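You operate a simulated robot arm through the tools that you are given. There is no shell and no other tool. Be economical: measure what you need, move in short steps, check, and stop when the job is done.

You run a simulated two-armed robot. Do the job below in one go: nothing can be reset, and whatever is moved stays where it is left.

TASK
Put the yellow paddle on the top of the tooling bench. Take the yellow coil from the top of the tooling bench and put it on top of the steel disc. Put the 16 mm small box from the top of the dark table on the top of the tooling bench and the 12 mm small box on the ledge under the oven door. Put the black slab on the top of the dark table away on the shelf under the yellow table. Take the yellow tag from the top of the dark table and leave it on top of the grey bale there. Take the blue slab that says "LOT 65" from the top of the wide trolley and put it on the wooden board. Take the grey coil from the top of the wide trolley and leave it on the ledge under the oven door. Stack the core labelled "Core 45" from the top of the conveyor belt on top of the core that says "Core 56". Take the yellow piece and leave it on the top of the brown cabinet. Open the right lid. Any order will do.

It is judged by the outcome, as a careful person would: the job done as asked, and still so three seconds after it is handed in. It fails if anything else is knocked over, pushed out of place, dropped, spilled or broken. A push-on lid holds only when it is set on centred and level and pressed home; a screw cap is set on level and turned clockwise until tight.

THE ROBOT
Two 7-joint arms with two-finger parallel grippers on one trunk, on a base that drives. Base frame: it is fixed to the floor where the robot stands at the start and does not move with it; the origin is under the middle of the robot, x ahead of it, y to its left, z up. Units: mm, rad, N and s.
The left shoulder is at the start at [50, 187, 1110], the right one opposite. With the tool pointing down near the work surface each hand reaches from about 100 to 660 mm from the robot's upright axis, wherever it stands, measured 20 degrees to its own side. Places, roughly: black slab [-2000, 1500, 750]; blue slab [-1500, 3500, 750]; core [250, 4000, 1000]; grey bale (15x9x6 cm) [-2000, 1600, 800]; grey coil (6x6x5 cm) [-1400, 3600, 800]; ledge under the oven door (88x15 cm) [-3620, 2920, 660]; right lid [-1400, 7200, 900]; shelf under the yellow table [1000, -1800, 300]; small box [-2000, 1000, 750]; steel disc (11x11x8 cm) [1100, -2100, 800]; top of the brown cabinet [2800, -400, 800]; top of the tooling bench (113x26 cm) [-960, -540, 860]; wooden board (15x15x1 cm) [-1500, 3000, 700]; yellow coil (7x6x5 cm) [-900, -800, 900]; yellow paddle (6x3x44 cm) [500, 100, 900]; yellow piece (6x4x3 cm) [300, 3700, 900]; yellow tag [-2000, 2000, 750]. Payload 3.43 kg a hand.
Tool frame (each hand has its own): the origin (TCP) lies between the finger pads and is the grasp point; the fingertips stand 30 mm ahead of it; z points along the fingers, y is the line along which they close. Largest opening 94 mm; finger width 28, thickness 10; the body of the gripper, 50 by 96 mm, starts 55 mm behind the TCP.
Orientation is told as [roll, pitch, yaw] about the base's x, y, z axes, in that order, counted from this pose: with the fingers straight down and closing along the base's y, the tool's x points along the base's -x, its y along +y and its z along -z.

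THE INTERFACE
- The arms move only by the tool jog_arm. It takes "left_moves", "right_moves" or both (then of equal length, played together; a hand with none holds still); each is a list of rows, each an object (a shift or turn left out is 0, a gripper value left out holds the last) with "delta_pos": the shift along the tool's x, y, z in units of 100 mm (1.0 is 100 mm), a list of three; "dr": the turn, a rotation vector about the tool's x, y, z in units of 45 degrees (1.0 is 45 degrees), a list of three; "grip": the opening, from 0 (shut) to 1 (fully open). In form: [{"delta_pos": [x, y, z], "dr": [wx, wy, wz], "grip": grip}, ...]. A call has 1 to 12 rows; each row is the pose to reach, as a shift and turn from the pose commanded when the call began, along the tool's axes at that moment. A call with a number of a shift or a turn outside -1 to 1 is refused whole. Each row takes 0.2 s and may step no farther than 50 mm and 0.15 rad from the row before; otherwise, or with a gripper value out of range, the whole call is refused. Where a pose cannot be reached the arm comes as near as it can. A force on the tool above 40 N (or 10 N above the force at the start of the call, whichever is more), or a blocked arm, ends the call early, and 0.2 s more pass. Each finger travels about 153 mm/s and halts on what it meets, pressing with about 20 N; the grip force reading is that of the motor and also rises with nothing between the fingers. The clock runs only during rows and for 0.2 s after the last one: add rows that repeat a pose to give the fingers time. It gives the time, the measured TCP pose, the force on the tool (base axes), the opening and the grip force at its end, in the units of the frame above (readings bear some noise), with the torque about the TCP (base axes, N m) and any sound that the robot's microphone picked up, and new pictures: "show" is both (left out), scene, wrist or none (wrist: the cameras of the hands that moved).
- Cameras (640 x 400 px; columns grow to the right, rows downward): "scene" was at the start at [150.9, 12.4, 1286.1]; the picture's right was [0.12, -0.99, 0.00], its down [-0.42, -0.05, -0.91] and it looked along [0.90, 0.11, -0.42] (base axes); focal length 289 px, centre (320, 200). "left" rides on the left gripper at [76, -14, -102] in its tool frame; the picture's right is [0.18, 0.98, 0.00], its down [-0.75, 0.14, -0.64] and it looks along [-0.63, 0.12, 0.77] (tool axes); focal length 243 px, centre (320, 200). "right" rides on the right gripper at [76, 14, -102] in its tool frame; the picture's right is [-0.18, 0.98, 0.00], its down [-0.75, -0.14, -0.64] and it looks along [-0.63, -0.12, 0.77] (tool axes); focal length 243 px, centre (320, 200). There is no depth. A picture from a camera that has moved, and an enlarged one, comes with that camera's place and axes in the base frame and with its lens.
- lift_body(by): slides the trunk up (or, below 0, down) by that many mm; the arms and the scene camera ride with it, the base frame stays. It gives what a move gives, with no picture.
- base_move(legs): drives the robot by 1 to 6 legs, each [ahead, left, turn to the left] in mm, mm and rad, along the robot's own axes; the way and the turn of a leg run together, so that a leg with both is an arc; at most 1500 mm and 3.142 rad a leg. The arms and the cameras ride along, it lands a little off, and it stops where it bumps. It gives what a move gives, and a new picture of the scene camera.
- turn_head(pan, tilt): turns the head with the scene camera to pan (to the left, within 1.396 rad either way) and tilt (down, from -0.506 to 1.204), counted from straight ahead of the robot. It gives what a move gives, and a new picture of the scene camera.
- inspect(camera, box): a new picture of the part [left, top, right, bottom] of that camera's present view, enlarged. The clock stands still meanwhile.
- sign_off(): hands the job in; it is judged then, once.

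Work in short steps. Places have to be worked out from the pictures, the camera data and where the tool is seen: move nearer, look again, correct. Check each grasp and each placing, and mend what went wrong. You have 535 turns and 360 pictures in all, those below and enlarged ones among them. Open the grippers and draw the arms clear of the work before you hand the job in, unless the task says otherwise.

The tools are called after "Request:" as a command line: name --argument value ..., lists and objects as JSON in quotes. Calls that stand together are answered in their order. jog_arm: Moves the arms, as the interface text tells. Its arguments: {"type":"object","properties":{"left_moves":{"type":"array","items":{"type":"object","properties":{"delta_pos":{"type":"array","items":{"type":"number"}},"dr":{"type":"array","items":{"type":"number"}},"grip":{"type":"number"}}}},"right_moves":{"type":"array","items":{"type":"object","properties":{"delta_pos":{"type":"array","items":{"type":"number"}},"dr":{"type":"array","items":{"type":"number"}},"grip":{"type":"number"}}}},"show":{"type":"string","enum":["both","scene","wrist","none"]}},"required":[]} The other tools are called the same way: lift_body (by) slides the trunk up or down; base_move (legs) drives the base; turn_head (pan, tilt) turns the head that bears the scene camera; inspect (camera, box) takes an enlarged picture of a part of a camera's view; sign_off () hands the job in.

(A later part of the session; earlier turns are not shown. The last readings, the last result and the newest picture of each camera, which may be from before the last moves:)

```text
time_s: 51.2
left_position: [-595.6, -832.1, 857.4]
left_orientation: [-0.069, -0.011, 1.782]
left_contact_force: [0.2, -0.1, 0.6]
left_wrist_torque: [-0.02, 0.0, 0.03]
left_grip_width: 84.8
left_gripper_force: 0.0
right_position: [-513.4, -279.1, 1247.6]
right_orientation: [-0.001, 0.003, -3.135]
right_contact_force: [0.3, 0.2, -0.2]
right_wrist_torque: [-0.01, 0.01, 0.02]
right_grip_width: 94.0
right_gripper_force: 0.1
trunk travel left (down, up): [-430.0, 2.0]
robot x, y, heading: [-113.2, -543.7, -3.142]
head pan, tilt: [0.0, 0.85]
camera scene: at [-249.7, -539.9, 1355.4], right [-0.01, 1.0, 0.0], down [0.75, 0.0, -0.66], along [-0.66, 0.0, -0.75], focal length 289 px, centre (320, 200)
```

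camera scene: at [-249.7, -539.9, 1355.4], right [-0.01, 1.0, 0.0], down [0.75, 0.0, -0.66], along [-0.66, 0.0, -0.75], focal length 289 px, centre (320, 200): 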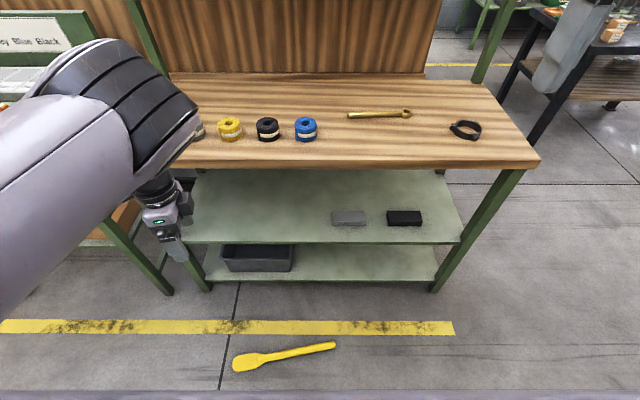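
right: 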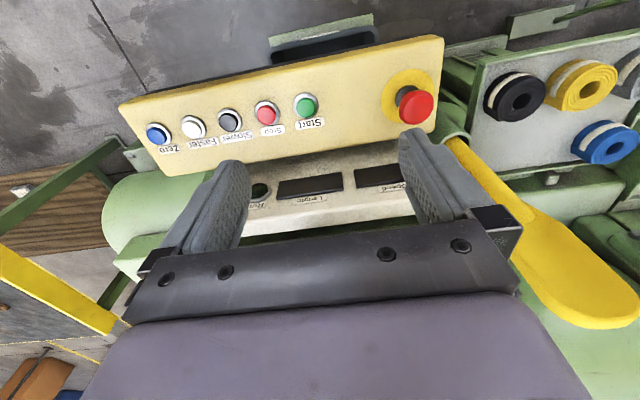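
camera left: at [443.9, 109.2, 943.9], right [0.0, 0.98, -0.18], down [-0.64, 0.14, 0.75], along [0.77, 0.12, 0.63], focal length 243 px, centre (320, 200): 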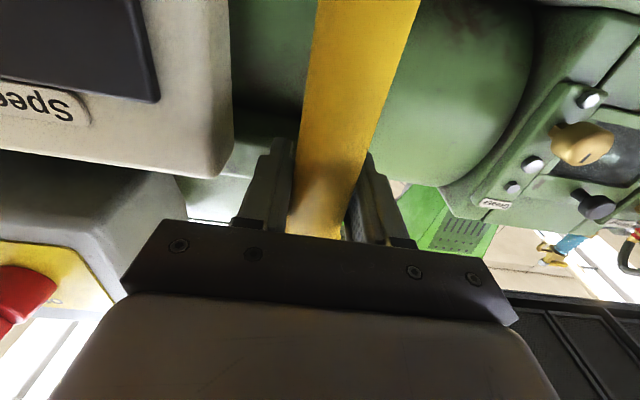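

Rather than forcing the arm, I shift the base so the hand is over the paddle, fix the tilt, and lower the trunk.

Request:
base_move --legs '[[-28, -142, 0]]'

Request:
jog_arm --left_moves '[{"dr": [-0.08, 0.014, 0.05]}]' --show "none"

Request:
lift_body --by -430

Request:
jog_arm --left_moves '[{"delta_pos": [0, 0, 0.45]}, {"delta_pos": [0, 0, 0.9]}, {"delta_pos": [0, 0, 1]}]' --show "both"

```text
time_s: 53.1
left_position: [-567.6, -690.9, 857.6]
left_orientation: [-0.072, -0.01, 1.785]
left_contact_force: [0.0, -0.1, 0.4]
left_wrist_torque: [-0.01, -0.01, -0.02]
left_grip_width: 84.6
left_gripper_force: 0.0
right_position: [-486.9, -138.2, 1248.7]
right_orientation: [-0.001, 0.003, -3.131]
right_contact_force: [0.3, 0.1, -0.1]
right_wrist_torque: [0.0, 0.02, -0.01]
right_grip_width: 94.1
right_gripper_force: 0.0
trunk travel left (down, up): [-430.0, 2.0]
robot x, y, heading: [-85.3, -399.3, -3.131]
head pan, tilt: [0.0, 0.85]
camera scene: at [-222.6, -398.7, 1355.4], right [-0.01, 1.0, 0.0], down [0.75, 0.01, -0.66], along [-0.66, -0.01, -0.75], focal length 289 px, centre (320, 200)
```

scene: 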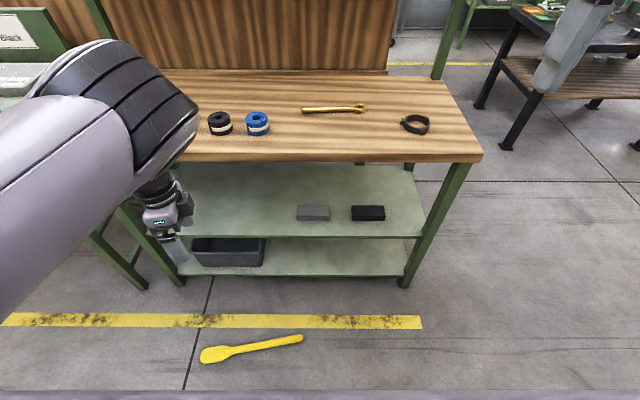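

```text
time_s: 53.5
left_position: [-565.4, -697.7, 856.4]
left_orientation: [-0.01, 0.003, 1.755]
left_contact_force: [-0.5, 0.6, 0.2]
left_wrist_torque: [-0.01, 0.0, -0.02]
left_grip_width: 84.6
left_gripper_force: 0.0
right_position: [-487.3, -137.9, 1247.6]
right_orientation: [0.001, 0.0, -3.132]
right_contact_force: [0.5, 0.8, 0.1]
right_wrist_torque: [0.0, 0.0, -0.03]
right_grip_width: 93.9
right_gripper_force: 0.0
trunk travel left (down, up): [-430.0, 2.0]
robot x, y, heading: [-83.0, -399.6, -3.137]
head pan, tilt: [0.0, 0.85]
```

```text
refused: -430 is not a number from -400 to 400
```

```text
time_s: 54.3
left_position: [-569.4, -699.3, 759.0]
left_orientation: [0.0, -0.001, 1.758]
left_contact_force: [0.2, -0.1, -0.4]
left_wrist_torque: [0.02, -0.03, -0.02]
left_grip_width: 84.6
left_gripper_force: 0.0
right_position: [-487.1, -137.8, 1247.4]
right_orientation: [0.001, 0.003, -3.131]
right_contact_force: [0.2, -0.6, -0.1]
right_wrist_torque: [0.01, -0.03, -0.03]
right_grip_width: 94.0
right_gripper_force: 0.1
trunk travel left (down, up): [-430.0, 2.0]
robot x, y, heading: [-85.9, -398.0, -3.136]
head pan, tilt: [0.0, 0.85]
camera scene: at [-222.7, -399.0, 1355.4], right [-0.01, 1.0, 0.0], down [0.75, 0.01, -0.66], along [-0.66, -0.01, -0.75], focal length 289 px, centre (320, 200)
camera left: at [-541.3, -772.0, 860.1], right [-0.93, -0.36, 0.0], down [-0.28, 0.71, 0.64], along [-0.23, 0.6, -0.77], focal length 243 px, centre (320, 200)
```

scene: 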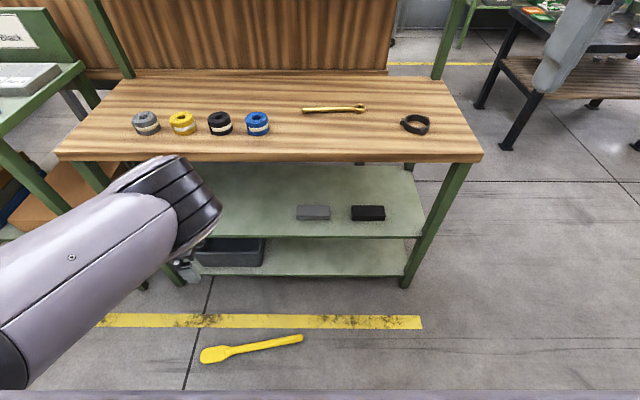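
left: 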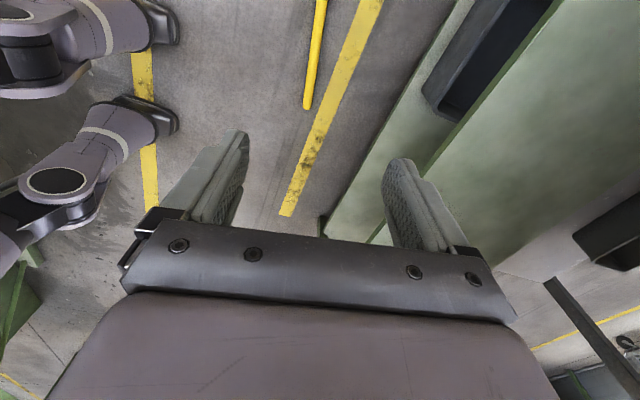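

The wrist view confirms the handle end at (-600,-484). I lower the trunk 400.

Request:
lift_body --by -400

Request:
jog_arm --left_moves '[{"delta_pos": [0, 0, 0.45]}, {"delta_pos": [0, 0, 0.9]}, {"delta_pos": [0, 0, 1]}]' --show "none"

Request:
jog_arm --left_moves '[{"delta_pos": [0, 0, 0.45]}, {"delta_pos": [0, 0, 0.9]}, {"delta_pos": [0, 0, 1]}]' --show "wrist"

```text
time_s: 58.1
left_position: [-566.1, -700.6, 356.3]
left_orientation: [-0.007, 0.004, 1.759]
left_contact_force: [0.3, 0.1, 0.7]
left_wrist_torque: [0.02, -0.02, 0.04]
left_grip_width: 84.7
left_gripper_force: 0.0
right_position: [-486.3, -139.1, 847.8]
right_orientation: [-0.001, 0.003, -3.132]
right_contact_force: [1.4, -0.2, -0.2]
right_wrist_torque: [-0.01, -0.02, 0.0]
right_grip_width: 94.1
right_gripper_force: 0.1
trunk travel left (down, up): [-30.0, 402.0]
robot x, y, heading: [-87.9, -400.3, -3.136]
head pan, tilt: [0.0, 0.85]
```

```text
time_s: 58.9
left_position: [-568.1, -689.8, 255.3]
left_orientation: [-0.009, -0.003, 1.744]
left_contact_force: [0.1, 0.3, -0.3]
left_wrist_torque: [-0.01, -0.01, -0.01]
left_grip_width: 84.7
left_gripper_force: 0.2
right_position: [-486.3, -138.7, 847.0]
right_orientation: [-0.001, 0.003, -3.132]
right_contact_force: [-0.3, 0.8, 0.0]
right_wrist_torque: [-0.05, -0.01, -0.02]
right_grip_width: 93.7
right_gripper_force: 0.0
trunk travel left (down, up): [-30.0, 402.0]
robot x, y, heading: [-89.1, -396.4, -3.138]
head pan, tilt: [0.0, 0.85]
```

```text
time_s: 59.7
left_position: [-523.5, -680.9, 188.1]
left_orientation: [-0.009, -0.001, 1.743]
left_contact_force: [-0.1, 1.1, -0.2]
left_wrist_torque: [0.0, 0.01, -0.05]
left_grip_width: 84.5
left_gripper_force: 0.0
left hand out of reach, approached as far as the arm can: row 1, 2, 3
right_position: [-486.4, -138.4, 847.8]
right_orientation: [-0.002, 0.004, -3.131]
right_contact_force: [0.2, 0.3, 1.2]
right_wrist_torque: [-0.04, 0.01, -0.04]
right_grip_width: 93.9
right_gripper_force: 0.1
trunk travel left (down, up): [-30.0, 402.0]
robot x, y, heading: [-83.7, -400.1, -3.132]
head pan, tilt: [0.0, 0.85]
camera left: at [-497.6, -753.4, 289.2], right [-0.94, -0.35, -0.01], down [-0.27, 0.72, 0.64], along [-0.22, 0.6, -0.77], focal length 243 px, centre (320, 200)
```

left: 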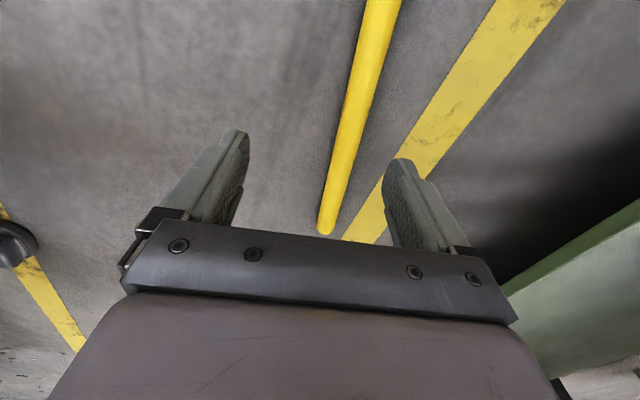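

The arm is at its limit here; feet of the base reach only ~130 mm ahead, so I can drive closer. I lift the hand 60, drive 160 ahead, and pull the hand in.

Request:
jog_arm --left_moves '[{"delta_pos": [0, -0.3, -0.3]}]' --show "none"

Request:
base_move --legs '[[160, 40, 0]]'

Request:
lift_body --by -28

Request:
jog_arm --left_moves '[{"delta_pos": [0, -0.4, 0]}, {"delta_pos": [0, -0.8, 0]}, {"delta_pos": [0, -1, 0]}]' --show "wrist"

```text
time_s: 60.3
left_position: [-504.3, -734.9, 231.6]
left_orientation: [0.029, 0.06, 1.798]
left_contact_force: [0.5, -0.4, -0.2]
left_wrist_torque: [0.03, 0.01, -0.03]
left_grip_width: 84.9
left_gripper_force: 0.0
right_position: [-485.2, -139.2, 846.8]
right_orientation: [-0.001, 0.001, -3.131]
right_contact_force: [0.3, 0.5, 0.1]
right_wrist_torque: [0.01, -0.03, 0.01]
right_grip_width: 93.9
right_gripper_force: 0.1
trunk travel left (down, up): [-30.0, 402.0]
robot x, y, heading: [-91.6, -397.2, -3.136]
head pan, tilt: [0.0, 0.85]
stopped in row 1 (left hand): the arm was blocked; the commanded pose is now the measured one
```

```text
time_s: 61.7
left_position: [-661.1, -775.8, 231.5]
left_orientation: [0.026, 0.06, 1.801]
left_contact_force: [-0.6, 0.1, 0.2]
left_wrist_torque: [0.02, 0.01, 0.0]
left_grip_width: 84.6
left_gripper_force: 0.0
right_position: [-644.6, -181.4, 848.0]
right_orientation: [-0.002, 0.002, -3.128]
right_contact_force: [0.0, -1.3, 0.1]
right_wrist_torque: [0.0, -0.01, 0.01]
right_grip_width: 94.2
right_gripper_force: 0.0
trunk travel left (down, up): [-30.0, 402.0]
robot x, y, heading: [-247.1, -439.0, -3.132]
head pan, tilt: [0.0, 0.85]
camera scene: at [-379.4, -440.9, 955.4], right [-0.01, 1.0, 0.0], down [0.75, 0.01, -0.66], along [-0.66, -0.01, -0.75], focal length 289 px, centre (320, 200)
```

scene: 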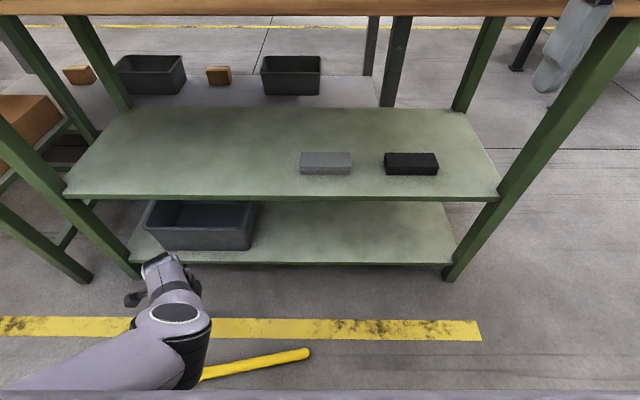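

```text
time_s: 62.5
left_position: [-661.5, -777.9, 203.4]
left_orientation: [0.028, 0.058, 1.801]
left_contact_force: [0.1, 0.4, 0.0]
left_wrist_torque: [0.0, 0.0, 0.03]
left_grip_width: 84.6
left_gripper_force: 0.1
right_position: [-644.4, -182.1, 820.4]
right_orientation: [-0.002, 0.003, -3.128]
right_contact_force: [-0.5, 0.4, -0.6]
right_wrist_torque: [0.05, -0.02, -0.02]
right_grip_width: 94.0
right_gripper_force: 0.1
trunk travel left (down, up): [-2.0, 430.0]
robot x, y, heading: [-245.2, -440.0, -3.125]
head pan, tilt: [0.0, 0.85]
```

```text
time_s: 63.0
left_position: [-749.0, -830.0, 324.0]
left_orientation: [0.328, 0.06, 1.876]
left_contact_force: [-0.3, -0.4, 0.1]
left_wrist_torque: [0.02, -0.01, 0.0]
left_grip_width: 84.6
left_gripper_force: 0.0
right_position: [-643.4, -180.7, 820.7]
right_orientation: [0.001, 0.002, -3.126]
right_contact_force: [0.3, -0.5, 0.3]
right_wrist_torque: [-0.02, 0.04, 0.01]
right_grip_width: 94.0
right_gripper_force: 0.1
trunk travel left (down, up): [-2.0, 430.0]
robot x, y, heading: [-244.4, -438.7, -3.13]
head pan, tilt: [0.0, 0.85]
stopped in row 2 (left hand): the arm was blocked; the commanded pose is now the measured one
camera left: at [-682.9, -882.4, 419.2], right [-0.84, -0.44, 0.33], down [-0.17, 0.78, 0.61], along [-0.52, 0.45, -0.72], focal length 243 px, centre (320, 200)
```

left: 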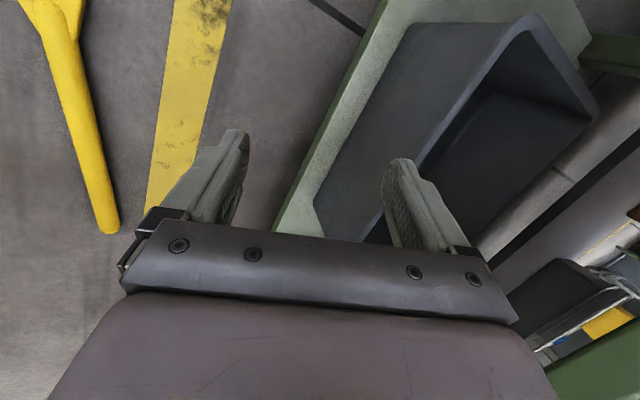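

The arm went awkward at its limit. I back the base off and recover the hand's level pose at a roomier height.

Request:
base_move --legs '[[-200, 0, 0]]'

Request:
jog_arm --left_moves '[{"dr": [0.15, -0.03, 0.03]}, {"dr": [0.3, -0.05, 0.06]}, {"dr": [0.418, -0.076, 0.1]}]' --show "scene"

```text
time_s: 64.6
left_position: [-548.0, -829.5, 322.6]
left_orientation: [0.33, 0.06, 1.884]
left_contact_force: [0.3, -0.4, 0.2]
left_wrist_torque: [0.03, 0.03, 0.01]
left_grip_width: 84.5
left_gripper_force: 0.2
right_position: [-446.3, -180.9, 818.5]
right_orientation: [0.001, 0.004, -3.125]
right_contact_force: [0.3, 0.5, 0.4]
right_wrist_torque: [0.03, 0.01, -0.03]
right_grip_width: 93.8
right_gripper_force: 0.2
trunk travel left (down, up): [-2.0, 430.0]
robot x, y, heading: [-43.6, -437.4, -3.128]
head pan, tilt: [0.0, 0.85]
camera scene: at [-179.9, -438.4, 927.3], right [-0.01, 1.0, 0.0], down [0.75, 0.01, -0.66], along [-0.66, -0.01, -0.75], focal length 289 px, centre (320, 200)
```

scene: 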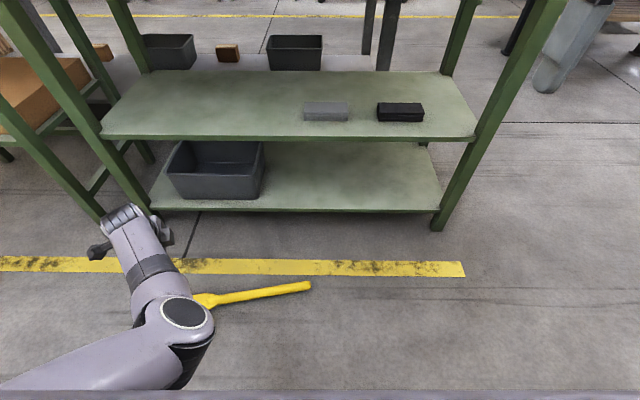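

```text
time_s: 65.4
left_position: [-547.1, -827.9, 321.9]
left_orientation: [-0.006, 0.011, 1.796]
left_contact_force: [0.2, 0.4, 0.9]
left_wrist_torque: [-0.01, -0.03, -0.04]
left_grip_width: 84.7
left_gripper_force: 0.0
right_position: [-446.5, -179.8, 820.2]
right_orientation: [-0.001, 0.003, -3.124]
right_contact_force: [0.1, 0.2, -0.2]
right_wrist_torque: [-0.02, -0.01, 0.01]
right_grip_width: 93.8
right_gripper_force: 0.1
trunk travel left (down, up): [-2.0, 430.0]
robot x, y, heading: [-46.8, -438.8, -3.127]
head pan, tilt: [0.0, 0.85]
camera scene: at [-179.7, -439.1, 927.3], right [-0.01, 1.0, 0.0], down [0.75, 0.01, -0.66], along [-0.66, -0.01, -0.75], focal length 289 px, centre (320, 200)
```

scene: 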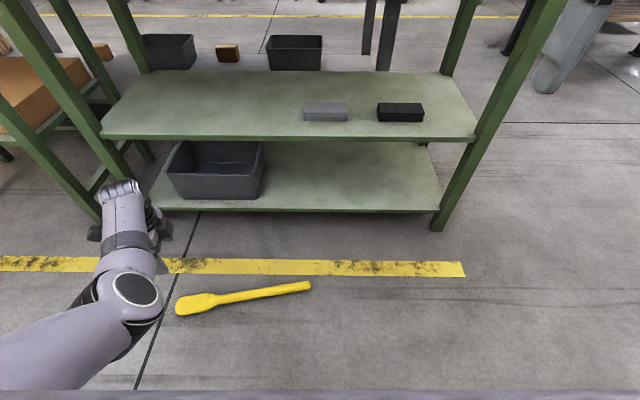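

Level again. I bring the hand in sideways toward the shoulder line.

Request:
jog_arm --left_moves '[{"delta_pos": [-0.4, -0.09, 0]}, {"delta_pos": [-0.8, -0.18, 0]}, {"delta_pos": [-0.95, -0.21, 0]}]' --show "none"

Request:
jog_arm --left_moves '[{"delta_pos": [-0.4, -0.09, 0]}, {"delta_pos": [-0.8, -0.18, 0]}, {"delta_pos": [-0.95, -0.21, 0]}]' --show "none"

Request:
jog_arm --left_moves '[{"delta_pos": [0.09, -0.4, 0]}, {"delta_pos": [0.18, -0.8, 0]}, {"delta_pos": [0.22, -0.98, 0]}]' --show "none"

```text
time_s: 66.2
left_position: [-552.9, -732.0, 324.9]
left_orientation: [0.006, 0.012, 1.795]
left_contact_force: [0.3, 0.0, -0.4]
left_wrist_torque: [0.01, -0.02, -0.02]
left_grip_width: 84.5
left_gripper_force: 0.0
right_position: [-446.7, -180.1, 820.1]
right_orientation: [0.0, 0.005, -3.123]
right_contact_force: [0.1, 0.1, 0.5]
right_wrist_torque: [0.03, 0.01, -0.02]
right_grip_width: 94.1
right_gripper_force: 0.1
trunk travel left (down, up): [-2.0, 430.0]
robot x, y, heading: [-44.5, -437.5, -3.127]
head pan, tilt: [0.0, 0.85]
```

```text
time_s: 67.0
left_position: [-561.2, -642.2, 325.9]
left_orientation: [0.02, 0.023, 1.806]
left_contact_force: [0.2, 0.6, 0.7]
left_wrist_torque: [-0.04, -0.04, 0.02]
left_grip_width: 84.6
left_gripper_force: 0.1
right_position: [-448.0, -181.9, 818.7]
right_orientation: [-0.003, 0.008, -3.124]
right_contact_force: [-0.2, 0.2, 0.6]
right_wrist_torque: [0.02, -0.01, 0.01]
right_grip_width: 94.0
right_gripper_force: 0.1
trunk travel left (down, up): [-2.0, 430.0]
robot x, y, heading: [-43.8, -437.3, -3.129]
head pan, tilt: [0.0, 0.85]
```

```text
time_s: 67.5
left_position: [-595.4, -630.7, 428.8]
left_orientation: [0.229, -0.038, 1.791]
left_contact_force: [1.1, -0.3, -0.6]
left_wrist_torque: [-0.02, -0.03, -0.03]
left_grip_width: 84.9
left_gripper_force: 0.1
right_position: [-446.8, -179.5, 817.3]
right_orientation: [0.0, 0.004, -3.123]
right_contact_force: [0.0, -0.4, 0.3]
right_wrist_torque: [-0.01, 0.03, 0.0]
right_grip_width: 94.1
right_gripper_force: 0.2
trunk travel left (down, up): [-2.0, 430.0]
robot x, y, heading: [-47.0, -438.8, -3.126]
head pan, tilt: [0.0, 0.85]
stopped in row 2 (left hand): the arm was blocked; the commanded pose is now the measured one
```

Crosswise yaw hits wrist limits close in. New plan: face along the paddle (−y) and pick it with the right hand at its natural yaw. I turn left 90° and slide over.

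Request:
base_move --legs '[[0, 0, 1.56], [0, -270, 0]]'

Request:
jog_arm --right_moves '[{"delta_pos": [0.2, 0.3, 0.3]}, {"delta_pos": [0.4, 0.5, 0.7]}, {"delta_pos": [0.6, 0.7, 1]}]' --show "none"

Request:
jog_arm --right_moves '[{"delta_pos": [0.2, 0, 0.4]}, {"delta_pos": [0.3, 0, 0.8]}, {"delta_pos": [0.4, 0, 1]}]' --show "none"

Request:
jog_arm --right_moves '[{"delta_pos": [0, 0, 0.4]}, {"delta_pos": [0, 0, 0.8]}, {"delta_pos": [0, 0, 1]}]' --show "both"

```text
time_s: 74.3
left_position: [-129.8, -991.5, 428.0]
left_orientation: [0.225, -0.04, -2.934]
left_contact_force: [0.5, -0.2, 0.6]
left_wrist_torque: [0.05, -0.04, 0.03]
left_grip_width: 84.5
left_gripper_force: 0.0
right_position: [-578.8, -839.1, 819.5]
right_orientation: [-0.002, 0.005, -1.564]
right_contact_force: [0.0, 0.2, -0.9]
right_wrist_torque: [0.01, -0.01, 0.01]
right_grip_width: 94.0
right_gripper_force: 0.0
trunk travel left (down, up): [-2.0, 430.0]
robot x, y, heading: [-316.9, -438.0, -1.565]
head pan, tilt: [0.0, 0.85]
camera scene: at [-314.9, -576.5, 926.9], right [-1.0, 0.0, 0.0], down [0.0, 0.75, -0.66], along [0.0, -0.66, -0.75], focal length 289 px, centre (320, 200)
```

scene: 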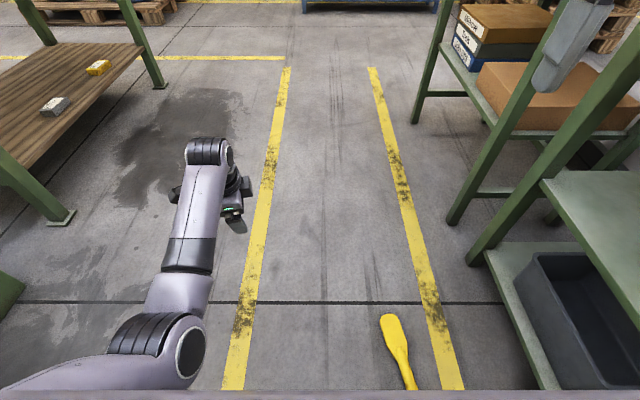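

```text
time_s: 75.1
left_position: [-129.5, -992.0, 430.3]
left_orientation: [0.23, -0.04, -2.934]
left_contact_force: [0.8, -0.4, 0.0]
left_wrist_torque: [0.01, -0.01, 0.0]
left_grip_width: 84.8
left_gripper_force: 0.1
right_position: [-509.4, -778.4, 718.1]
right_orientation: [0.0, 0.005, -1.566]
right_contact_force: [-0.5, -0.7, -0.4]
right_wrist_torque: [0.04, -0.02, 0.01]
right_grip_width: 94.0
right_gripper_force: 0.1
trunk travel left (down, up): [-2.0, 430.0]
robot x, y, heading: [-318.8, -436.1, -1.567]
head pan, tilt: [0.0, 0.85]
```

```text
time_s: 75.9
left_position: [-129.6, -992.2, 429.1]
left_orientation: [0.23, -0.041, -2.933]
left_contact_force: [0.6, -0.7, -1.2]
left_wrist_torque: [0.0, 0.0, -0.01]
left_grip_width: 84.6
left_gripper_force: 0.1
right_position: [-510.4, -737.4, 617.3]
right_orientation: [0.0, 0.004, -1.563]
right_contact_force: [-0.2, 0.0, 1.0]
right_wrist_torque: [0.02, -0.04, -0.03]
right_grip_width: 93.6
right_gripper_force: 0.0
trunk travel left (down, up): [-2.0, 430.0]
robot x, y, heading: [-314.0, -437.9, -1.57]
head pan, tilt: [0.0, 0.85]
```

```text
time_s: 76.7
left_position: [-129.3, -991.6, 430.1]
left_orientation: [0.228, -0.039, -2.933]
left_contact_force: [-0.1, 0.0, -1.1]
left_wrist_torque: [0.0, -0.03, 0.03]
left_grip_width: 84.6
left_gripper_force: 0.0
right_position: [-512.0, -736.3, 520.7]
right_orientation: [0.0, 0.002, -1.563]
right_contact_force: [0.2, 1.0, 0.5]
right_wrist_torque: [0.0, 0.0, 0.0]
right_grip_width: 94.1
right_gripper_force: 0.1
trunk travel left (down, up): [-2.0, 430.0]
robot x, y, heading: [-321.8, -442.1, -1.569]
head pan, tilt: [0.0, 0.85]
camera scene: at [-315.1, -575.3, 927.2], right [-1.0, 0.0, 0.0], down [0.0, 0.75, -0.66], along [0.0, -0.66, -0.75], focal length 289 px, centre (320, 200)
camera right: at [-495.6, -660.9, 623.2], right [0.98, -0.18, 0.0], down [-0.14, -0.76, 0.64], along [-0.11, -0.63, -0.77], focal length 243 px, centre (320, 200)
```

scene: 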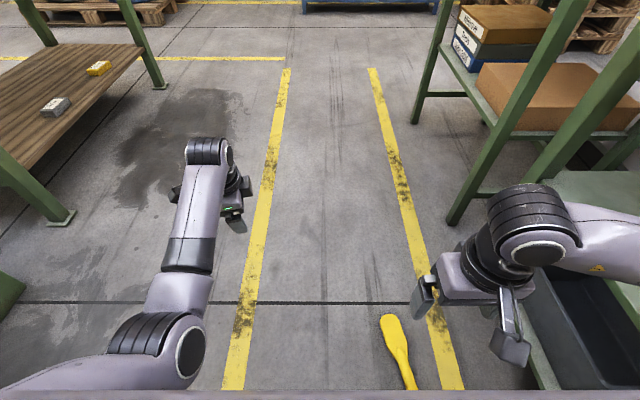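
right: 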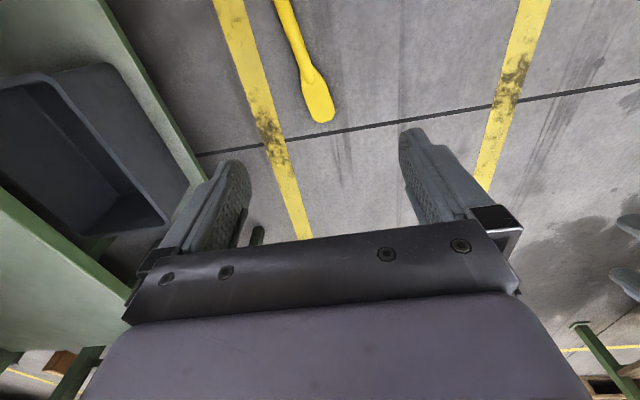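

The right arm moves well in this stance, though the elbow wings out. I go lower and closer in at this place before shifting over.

Request:
jog_arm --right_moves '[{"delta_pos": [0.1, 0, 0.4]}, {"delta_pos": [0.2, 0, 0.8]}, {"delta_pos": [0.2, 0, 1]}]' --show "none"

Request:
jog_arm --right_moves '[{"delta_pos": [0.1, 0, 0.4]}, {"delta_pos": [0.2, 0, 0.8]}, {"delta_pos": [0.2, 0, 1]}]' --show "none"

Request:
jog_arm --right_moves '[{"delta_pos": [0.1, 0, 0.4]}, {"delta_pos": [0.2, 0, 0.8]}, {"delta_pos": [0.2, 0, 1]}]' --show "scene"

```text
time_s: 77.5
left_position: [-130.6, -991.8, 429.5]
left_orientation: [0.231, -0.041, -2.934]
left_contact_force: [0.3, -0.1, -0.1]
left_wrist_torque: [0.01, 0.03, -0.01]
left_grip_width: 84.4
left_gripper_force: 0.2
right_position: [-508.3, -717.8, 435.8]
right_orientation: [0.005, 0.003, -1.558]
right_contact_force: [0.4, -1.9, 10.1]
right_wrist_torque: [1.16, -0.05, 0.0]
right_grip_width: 94.3
right_gripper_force: 0.0
trunk travel left (down, up): [-2.0, 430.0]
robot x, y, heading: [-318.4, -441.1, -1.567]
head pan, tilt: [0.0, 0.85]
stopped in row 3 (right hand): the force on the tool passed its limit at 80 N (the readings are from after the stop); the commanded pose is now the measured one
```

```text
time_s: 77.8
left_position: [-129.6, -992.2, 430.5]
left_orientation: [0.232, -0.042, -2.935]
left_contact_force: [0.9, 0.1, 0.0]
left_wrist_torque: [0.03, 0.03, -0.01]
left_grip_width: 84.6
left_gripper_force: 0.1
right_position: [-508.4, -718.0, 434.8]
right_orientation: [0.011, -0.003, -1.548]
right_contact_force: [-1.7, 0.2, 17.2]
right_wrist_torque: [1.58, -0.27, 0.15]
right_grip_width: 93.9
right_gripper_force: 0.0
trunk travel left (down, up): [-2.0, 430.0]
robot x, y, heading: [-318.7, -441.0, -1.567]
head pan, tilt: [0.0, 0.85]
stopped in row 1 (right hand): the force on the tool passed its limit at 93 N (the readings are from after the stop); the commanded pose is now the measured one
```

```text
time_s: 78.0
left_position: [-130.7, -993.0, 431.1]
left_orientation: [0.233, -0.041, -2.934]
left_contact_force: [0.2, -0.1, -0.1]
left_wrist_torque: [0.0, 0.0, -0.01]
left_grip_width: 84.2
left_gripper_force: 0.1
right_position: [-505.0, -718.0, 433.9]
right_orientation: [0.02, -0.003, -1.543]
right_contact_force: [-2.6, 1.0, 21.6]
right_wrist_torque: [1.86, -0.33, 0.3]
right_grip_width: 94.0
right_gripper_force: 0.1
trunk travel left (down, up): [-2.0, 430.0]
robot x, y, heading: [-315.2, -438.0, -1.569]
head pan, tilt: [0.0, 0.85]
stopped in row 1 (right hand): the force on the tool passed its limit at 100 N (the readings are from after the stop); the commanded pose is now the measured one
camera scene: at [-315.0, -574.4, 927.5], right [-1.0, 0.0, 0.0], down [0.0, 0.75, -0.66], along [0.0, -0.66, -0.75], focal length 289 px, centre (320, 200)
```

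scene: 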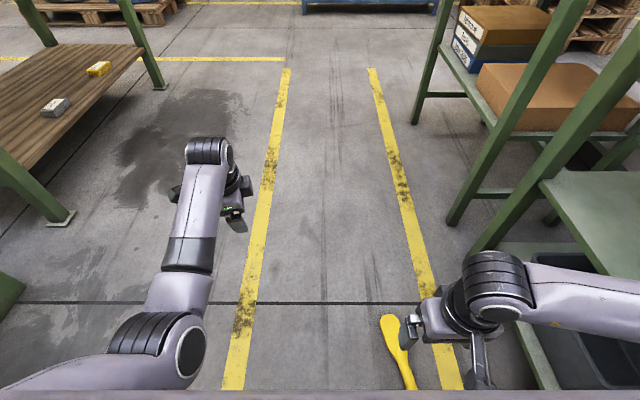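

The gripper's rear touched something of the robot's own base. I lift off and look with the wrist cameras.

Request:
jog_arm --right_moves '[{"delta_pos": [0, 0, -0.3]}, {"delta_pos": [-0.3, 0, -0.6]}]' --show "wrist"

Request:
inspect --camera "left" --box '[0, 0, 640, 400]'

```text
time_s: 78.6
left_position: [-130.6, -994.2, 429.8]
left_orientation: [0.231, -0.04, -2.936]
left_contact_force: [0.1, -0.7, 0.3]
left_wrist_torque: [0.05, 0.03, 0.0]
left_grip_width: 84.5
left_gripper_force: 0.0
right_position: [-506.9, -747.4, 492.8]
right_orientation: [0.016, -0.003, -1.545]
right_contact_force: [-0.1, 0.5, 0.0]
right_wrist_torque: [-0.01, 0.01, 0.01]
right_grip_width: 93.9
right_gripper_force: 0.2
trunk travel left (down, up): [-2.0, 430.0]
robot x, y, heading: [-314.3, -440.3, -1.57]
head pan, tilt: [0.0, 0.85]
camera right: at [-495.8, -670.6, 597.0], right [0.99, -0.16, 0.02], down [-0.13, -0.75, 0.64], along [-0.09, -0.64, -0.77], focal length 243 px, centre (320, 200)
```

right: 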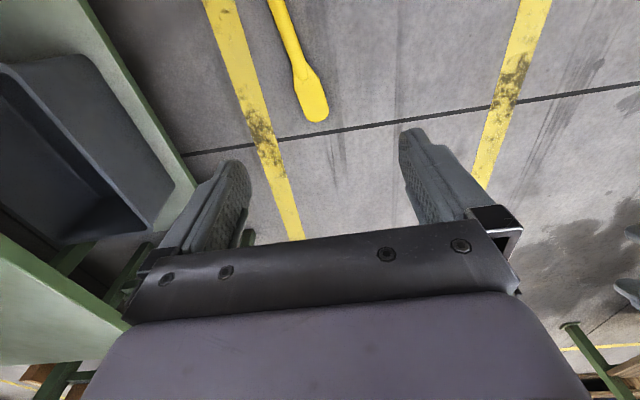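

```text
1.00 times, centred on (320, 200) of left (not enlarged: the box is as wide or as high as the picture)
camera zoom: at [-59.7, -940.1, 522.4], right [0.39, -0.9, 0.22], down [-0.71, -0.14, 0.69], along [-0.59, -0.42, -0.69], focal length 243 px, centre (320, 200)
```

zoom: 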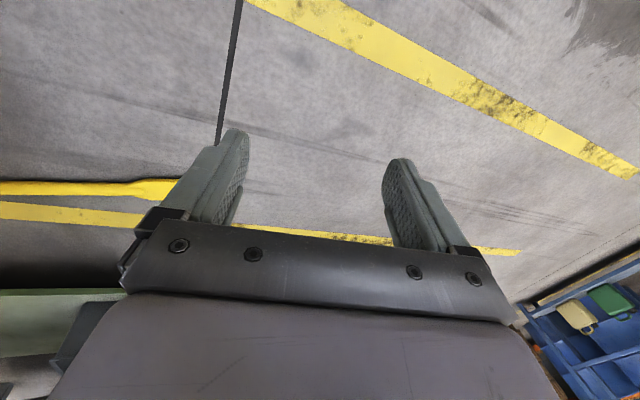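

The obstacle is the robot's own chest, about 200 ahead of the axis. I push the hand farther ahead first, then descend with a nearly straight arm.

Request:
jog_arm --right_moves '[{"delta_pos": [-0.4, 0, 0.2]}, {"delta_pos": [-0.8, 0, 0.4]}, {"delta_pos": [-1, 0, 0.6]}]' --show "none"

Request:
jog_arm --right_moves '[{"delta_pos": [0, 0, 0.4]}, {"delta_pos": [0, 0, 0.8]}, {"delta_pos": [0, 0, 1]}]' --show "none"

Request:
jog_arm --right_moves '[{"delta_pos": [0, 0, 0.4]}, {"delta_pos": [0, 0, 0.8]}, {"delta_pos": [0, 0, 1]}]' --show "both"

```text
time_s: 79.4
left_position: [-130.0, -992.9, 431.5]
left_orientation: [0.231, -0.042, -2.936]
left_contact_force: [-0.4, 0.2, 0.2]
left_wrist_torque: [0.02, 0.01, -0.01]
left_grip_width: 84.5
left_gripper_force: 0.1
right_position: [-502.7, -848.4, 433.7]
right_orientation: [0.016, -0.005, -1.544]
right_contact_force: [0.1, 0.4, -0.2]
right_wrist_torque: [-0.01, -0.01, -0.01]
right_grip_width: 94.2
right_gripper_force: 0.1
trunk travel left (down, up): [-2.0, 430.0]
robot x, y, heading: [-315.5, -437.9, -1.566]
head pan, tilt: [0.0, 0.85]
```

```text
time_s: 80.2
left_position: [-129.7, -993.8, 431.2]
left_orientation: [0.231, -0.043, -2.936]
left_contact_force: [-0.1, -1.2, -0.3]
left_wrist_torque: [-0.02, 0.02, -0.03]
left_grip_width: 84.7
left_gripper_force: 0.1
right_position: [-502.1, -848.5, 332.5]
right_orientation: [0.016, -0.004, -1.545]
right_contact_force: [-0.1, 0.5, -0.3]
right_wrist_torque: [-0.01, 0.02, -0.02]
right_grip_width: 94.2
right_gripper_force: 0.1
trunk travel left (down, up): [-2.0, 430.0]
robot x, y, heading: [-320.0, -436.5, -1.568]
head pan, tilt: [0.0, 0.85]
```

```text
time_s: 81.0
left_position: [-129.8, -992.9, 430.1]
left_orientation: [0.23, -0.043, -2.936]
left_contact_force: [-0.1, 0.2, -0.3]
left_wrist_torque: [-0.02, -0.01, -0.01]
left_grip_width: 84.7
left_gripper_force: 0.0
right_position: [-501.4, -849.4, 230.6]
right_orientation: [0.016, -0.005, -1.546]
right_contact_force: [-1.2, 0.3, 0.3]
right_wrist_torque: [0.0, 0.02, -0.04]
right_grip_width: 93.9
right_gripper_force: 0.1
trunk travel left (down, up): [-2.0, 430.0]
robot x, y, heading: [-317.6, -440.8, -1.568]
head pan, tilt: [0.0, 0.85]
camera scene: at [-315.3, -574.8, 927.3], right [-1.0, 0.0, 0.0], down [0.0, 0.75, -0.66], along [0.0, -0.66, -0.75], focal length 289 px, centre (320, 200)
camera right: at [-490.8, -772.5, 335.1], right [0.99, -0.16, 0.02], down [-0.13, -0.75, 0.64], along [-0.09, -0.64, -0.77], focal length 243 px, centre (320, 200)
```

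scene: 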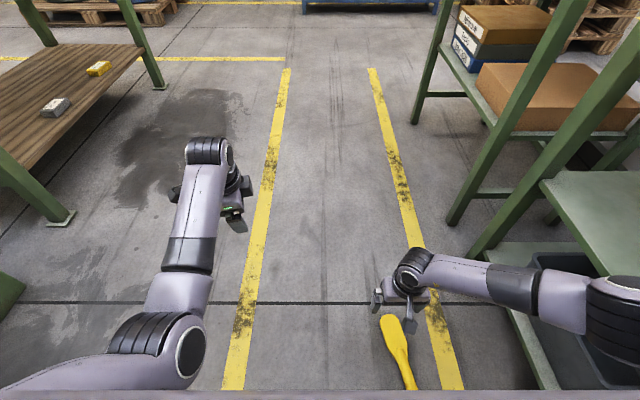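
right: 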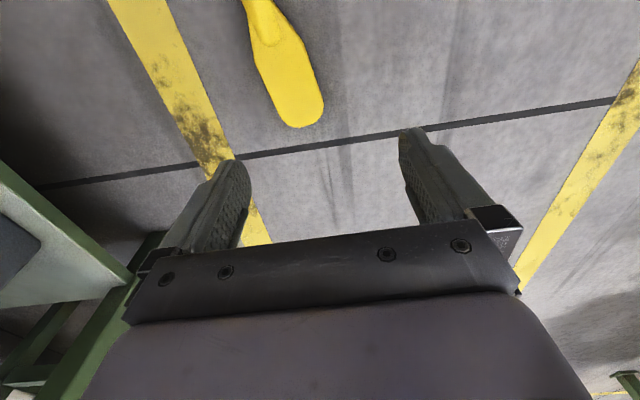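

The arm straightens as it goes down. I continue down 100 and check.

Request:
jog_arm --right_moves '[{"delta_pos": [0.05, 0, 0.4]}, {"delta_pos": [0.1, 0, 0.8]}, {"delta_pos": [0.2, 0, 1]}]' --show "scene"

```text
time_s: 81.8
left_position: [-129.8, -993.1, 431.1]
left_orientation: [0.231, -0.043, -2.936]
left_contact_force: [0.1, 0.3, -0.9]
left_wrist_torque: [0.05, 0.0, -0.01]
left_grip_width: 84.5
left_gripper_force: 0.1
right_position: [-500.9, -828.6, 133.1]
right_orientation: [0.018, -0.005, -1.542]
right_contact_force: [-0.3, 0.1, 0.3]
right_wrist_torque: [-0.02, -0.04, 0.0]
right_grip_width: 94.1
right_gripper_force: 0.0
trunk travel left (down, up): [-2.0, 430.0]
robot x, y, heading: [-314.4, -438.7, -1.566]
head pan, tilt: [0.0, 0.85]
camera scene: at [-315.3, -574.8, 927.3], right [-1.0, 0.0, 0.0], down [0.0, 0.75, -0.66], along [0.0, -0.66, -0.75], focal length 289 px, centre (320, 200)
```

scene: 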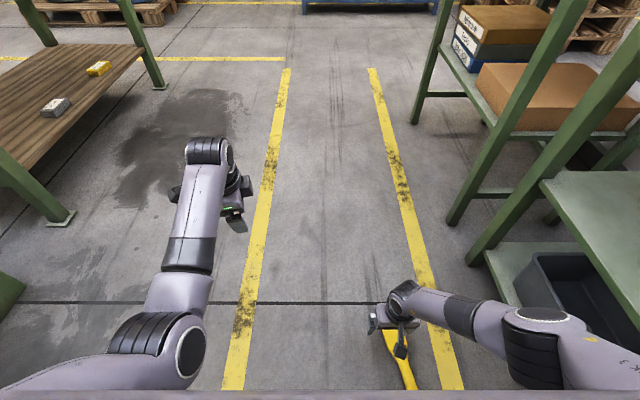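

Good: reachable. I shift the base right 62 and back 28 so the handle lies under the hand, then view.

Request:
base_move --legs '[[-28, -62, 0]]'

Request:
jog_arm --right_moves '[{"delta_pos": [0.3, 0, 0.1], "dr": [0, 0, 0.09]}, {"delta_pos": [0.5, 0, 0.2], "dr": [0, 0, 0.17]}]' --show "wrist"

```text
time_s: 83.0
left_position: [-193.0, -965.8, 430.3]
left_orientation: [0.229, -0.041, -2.936]
left_contact_force: [0.6, 0.0, 0.7]
left_wrist_torque: [0.04, -0.04, 0.03]
left_grip_width: 84.5
left_gripper_force: 0.1
right_position: [-562.9, -800.9, 134.0]
right_orientation: [0.016, -0.006, -1.543]
right_contact_force: [0.2, -1.1, 0.1]
right_wrist_torque: [0.03, 0.03, 0.0]
right_grip_width: 94.0
right_gripper_force: 0.1
trunk travel left (down, up): [-2.0, 430.0]
robot x, y, heading: [-375.8, -412.6, -1.564]
head pan, tilt: [0.0, 0.85]
camera scene: at [-377.8, -547.3, 927.3], right [-1.0, 0.0, 0.0], down [0.0, 0.75, -0.66], along [0.0, -0.66, -0.75], focal length 289 px, centre (320, 200)
```

scene: 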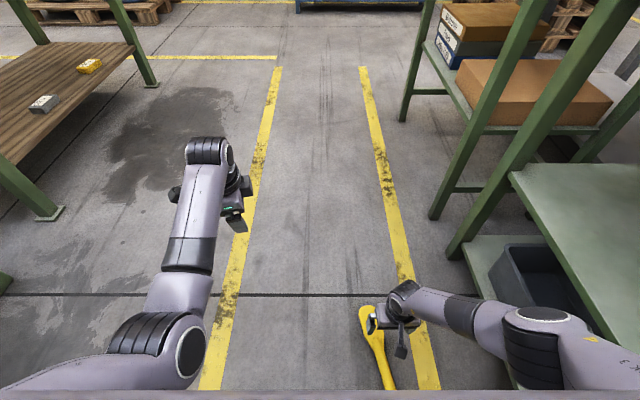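

```text
time_s: 83.5
left_position: [-193.2, -966.1, 430.6]
left_orientation: [0.231, -0.04, -2.935]
left_contact_force: [-0.3, -0.3, 0.1]
left_wrist_torque: [-0.05, 0.0, 0.01]
left_grip_width: 84.5
left_gripper_force: 0.0
right_position: [-568.7, -794.9, 131.3]
right_orientation: [0.014, -0.027, -1.612]
right_contact_force: [-2.2, -1.1, -0.4]
right_wrist_torque: [0.11, -0.17, 0.14]
right_grip_width: 94.2
right_gripper_force: 0.1
trunk travel left (down, up): [-2.0, 430.0]
robot x, y, heading: [-378.7, -409.2, -1.57]
head pan, tilt: [0.0, 0.85]
stopped in row 1 (right hand): the force on the tool passed its limit at 57 N (the readings are from after the stop); the commanded pose is now the measured one
camera right: at [-552.3, -716.3, 233.2], right [0.97, -0.22, 0.02], down [-0.18, -0.73, 0.66], along [-0.14, -0.65, -0.75], focal length 243 px, centre (320, 200)
```

right: 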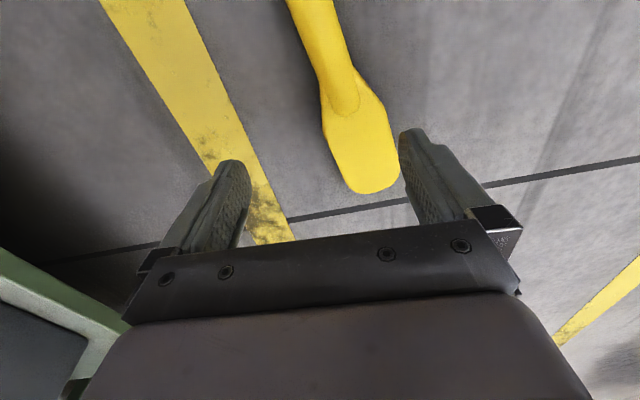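

The stops come from the winged right elbow meeting the bench. I'll slide away, raise, and instead use the left hand facing the bench with the opposite wrist turn (camera inward). First clear away and raise the trunk.

Request:
base_move --legs '[[0, 130, 0]]'

Request:
lift_body --by 300

Request:
jog_arm --right_moves '[{"delta_pos": [0, 0, -0.4]}, {"delta_pos": [0, 0, -0.8]}, {"delta_pos": [0, 0, -1]}, {"delta_pos": [0, 0, -1]}, {"delta_pos": [0, 0, -1]}, {"delta_pos": [0, 0, -1]}]' --left_moves '[{"dr": [0.05, 0, -0.18]}, {"dr": [0.1, 0, -0.36]}, {"dr": [0.15, 0.0, -0.54]}, {"dr": [0.18, 0.0, -0.72]}, {"dr": [0.2, 0.0, -0.88]}, {"dr": [0.2, 0, -0.97]}]' --show "none"

Request:
jog_arm --right_moves '[{"delta_pos": [0, 0, -0.4]}, {"delta_pos": [0, 0, -0.8]}, {"delta_pos": [0, 0, -1]}, {"delta_pos": [0, 0, -1]}, {"delta_pos": [0, 0, -1]}, {"delta_pos": [0, 0, -1]}]' --left_moves '[{"dr": [0, 0, -0.18]}, {"dr": [0, 0, -0.36]}, {"dr": [0, 0.0, -0.54]}, {"dr": [0, 0.0, -0.72]}, {"dr": [0, 0.0, -0.88]}, {"dr": [0, 0, -1]}]' --show "none"

```text
time_s: 85.2
left_position: [-63.2, -965.5, 430.8]
left_orientation: [0.233, -0.041, -2.937]
left_contact_force: [-0.1, -0.2, -0.4]
left_wrist_torque: [0.02, 0.02, 0.01]
left_grip_width: 84.4
left_gripper_force: 0.0
right_position: [-437.1, -794.1, 131.5]
right_orientation: [0.015, -0.027, -1.615]
right_contact_force: [-6.1, -6.6, -2.1]
right_wrist_torque: [0.52, -0.6, 0.34]
right_grip_width: 94.0
right_gripper_force: 0.0
trunk travel left (down, up): [-2.0, 430.0]
robot x, y, heading: [-251.1, -412.2, -1.568]
head pan, tilt: [0.0, 0.85]
camera scene: at [-246.8, -547.1, 927.4], right [-1.0, 0.0, 0.0], down [0.0, 0.75, -0.66], along [0.0, -0.66, -0.75], focal length 289 px, centre (320, 200)
```

scene: 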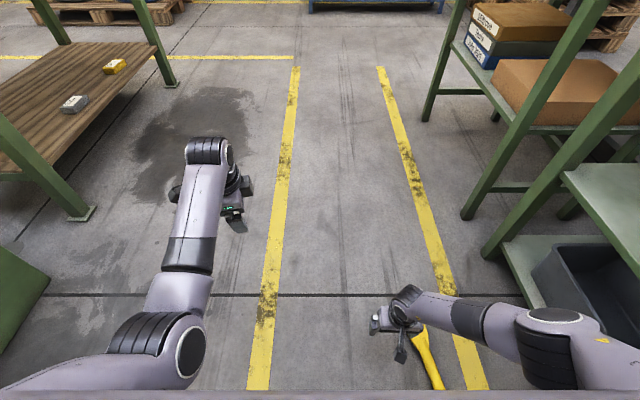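

```text
time_s: 88.2
left_position: [-63.6, -964.7, 730.5]
left_orientation: [0.231, -0.043, -2.938]
left_contact_force: [1.0, 0.2, 0.0]
left_wrist_torque: [0.01, 0.02, 0.0]
left_grip_width: 84.6
left_gripper_force: 0.0
right_position: [-437.4, -794.4, 433.1]
right_orientation: [0.013, -0.029, -1.614]
right_contact_force: [-0.1, 0.2, -1.0]
right_wrist_torque: [0.02, 0.03, 0.04]
right_grip_width: 94.0
right_gripper_force: 0.0
trunk travel left (down, up): [-302.0, 130.0]
robot x, y, heading: [-244.9, -410.2, -1.574]
head pan, tilt: [0.0, 0.85]
```

```text
time_s: 89.7
left_position: [-64.0, -965.2, 730.6]
left_orientation: [-0.007, -0.133, -2.178]
left_contact_force: [0.5, 1.2, 0.6]
left_wrist_torque: [-0.01, 0.02, -0.03]
left_grip_width: 84.3
left_gripper_force: 0.0
right_position: [-440.3, -793.3, 531.8]
right_orientation: [0.011, -0.026, -1.616]
right_contact_force: [-0.8, 0.1, -0.3]
right_wrist_torque: [0.02, -0.01, -0.02]
right_grip_width: 93.9
right_gripper_force: 0.0
trunk travel left (down, up): [-302.0, 130.0]
robot x, y, heading: [-251.4, -414.2, -1.57]
head pan, tilt: [0.0, 0.85]
```

```text
time_s: 91.0
left_position: [-63.8, -964.3, 730.1]
left_orientation: [-0.095, -0.091, -1.389]
left_contact_force: [0.6, -0.3, -0.1]
left_wrist_torque: [0.02, 0.01, -0.03]
left_grip_width: 84.6
left_gripper_force: 0.0
right_position: [-440.5, -787.5, 632.1]
right_orientation: [0.015, -0.027, -1.614]
right_contact_force: [-0.6, 0.0, -0.4]
right_wrist_torque: [-0.02, -0.03, 0.03]
right_grip_width: 94.2
right_gripper_force: 0.1
trunk travel left (down, up): [-302.0, 130.0]
robot x, y, heading: [-250.4, -412.8, -1.568]
head pan, tilt: [0.0, 0.85]
```

The left wrist turns freely this way. I continue to the crosswise yaw, levelling too.

Request:
jog_arm --left_moves '[{"dr": [-0.04, 0.04, -0.17]}, {"dr": [-0.08, 0.08, -0.34]}, {"dr": [-0.12, 0.116, -0.51]}, {"dr": [-0.12, 0.116, -0.69]}, {"dr": [-0.12, 0.116, -0.87]}, {"dr": [-0.12, 0.116, -1]}]' --show "none"

Request:
jog_arm --left_moves '[{"dr": [0, 0, -0.18]}, {"dr": [0, 0, -0.36]}, {"dr": [0, 0.0, -0.54]}, {"dr": [0, 0.0, -0.72]}, {"dr": [0, 0.0, -0.88]}, {"dr": [0, 0, -0.98]}]' --show "none"

Request:
base_move --legs '[[0, 0, -1.57]]'

```text
time_s: 92.5
left_position: [-61.8, -966.0, 730.6]
left_orientation: [-0.014, 0.051, -0.609]
left_contact_force: [0.7, 0.7, 0.0]
left_wrist_torque: [0.02, -0.02, -0.02]
left_grip_width: 84.8
left_gripper_force: 0.2
right_position: [-440.3, -788.1, 631.6]
right_orientation: [0.015, -0.027, -1.615]
right_contact_force: [0.6, -0.8, 0.3]
right_wrist_torque: [-0.01, 0.01, 0.01]
right_grip_width: 94.0
right_gripper_force: 0.1
trunk travel left (down, up): [-302.0, 130.0]
robot x, y, heading: [-249.1, -410.4, -1.568]
head pan, tilt: [0.0, 0.85]
```

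```text
time_s: 93.8
left_position: [-58.7, -965.9, 729.9]
left_orientation: [0.024, 0.041, 0.166]
left_contact_force: [-0.7, 0.2, -0.1]
left_wrist_torque: [0.02, 0.0, -0.02]
left_grip_width: 84.6
left_gripper_force: 0.2
right_position: [-440.2, -788.1, 631.1]
right_orientation: [0.015, -0.029, -1.614]
right_contact_force: [0.0, 0.1, -0.2]
right_wrist_torque: [0.02, -0.03, -0.03]
right_grip_width: 94.2
right_gripper_force: 0.1
trunk travel left (down, up): [-302.0, 130.0]
robot x, y, heading: [-246.6, -412.9, -1.571]
head pan, tilt: [0.0, 0.85]
```

```text
time_s: 97.6
left_position: [-768.6, -665.6, 728.0]
left_orientation: [0.039, 0.038, -1.31]
left_contact_force: [25.1, -1.1, 13.6]
left_wrist_torque: [1.22, 3.6, -1.84]
left_grip_width: 84.5
left_gripper_force: 0.1
right_position: [-641.7, -262.8, 632.3]
right_orientation: [0.015, -0.033, -3.072]
right_contact_force: [-0.6, -0.1, 0.9]
right_wrist_torque: [0.0, 0.02, -0.01]
right_grip_width: 93.9
right_gripper_force: 0.1
trunk travel left (down, up): [-302.0, 130.0]
robot x, y, heading: [-246.7, -412.1, -3.028]
head pan, tilt: [0.0, 0.85]
stopped in leg 1: the force on the tool passed its limit at 118 N (the readings are from after the stop); the commanded pose is now the measured one
camera scene: at [-377.1, -426.2, 1227.9], right [-0.11, 0.99, 0.0], down [0.74, 0.08, -0.66], along [-0.66, -0.07, -0.75], focal length 289 px, centre (320, 200)
```

scene: 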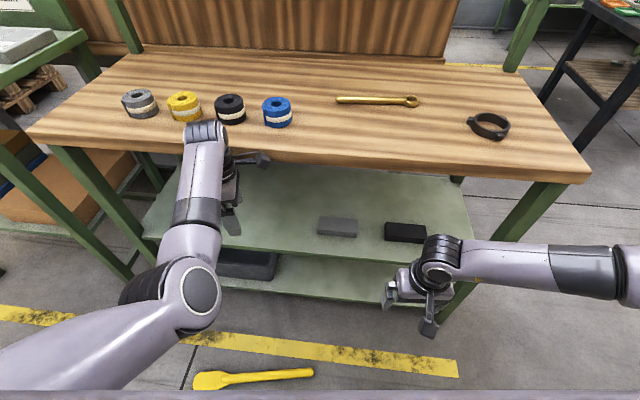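

The left wrist bumped the bench edge; nothing moved. I back away and finish the turn.

Request:
base_move --legs '[[-180, 0, 0], [0, 0, -0.11]]'

```text
time_s: 99.7
left_position: [-615.5, -586.0, 724.7]
left_orientation: [0.043, 0.035, -1.415]
left_contact_force: [0.7, 0.2, -0.4]
left_wrist_torque: [-0.02, -0.01, 0.02]
left_grip_width: 84.9
left_gripper_force: 0.1
right_position: [-443.3, -200.0, 631.1]
right_orientation: [0.014, -0.026, 3.1]
right_contact_force: [0.1, -0.7, 0.1]
right_wrist_torque: [0.03, -0.05, -0.03]
right_grip_width: 94.0
right_gripper_force: 0.0
trunk travel left (down, up): [-302.0, 130.0]
robot x, y, heading: [-67.2, -390.6, -3.135]
head pan, tilt: [0.0, 0.85]
camera scene: at [-202.2, -391.2, 1227.3], right [0.0, 1.0, 0.0], down [0.75, 0.0, -0.66], along [-0.66, 0.0, -0.75], focal length 289 px, centre (320, 200)
```

scene: 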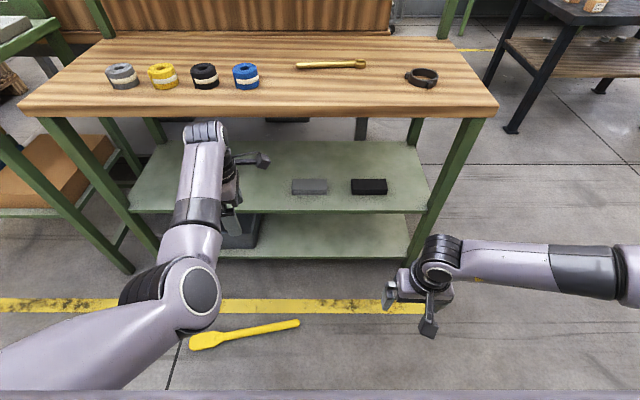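

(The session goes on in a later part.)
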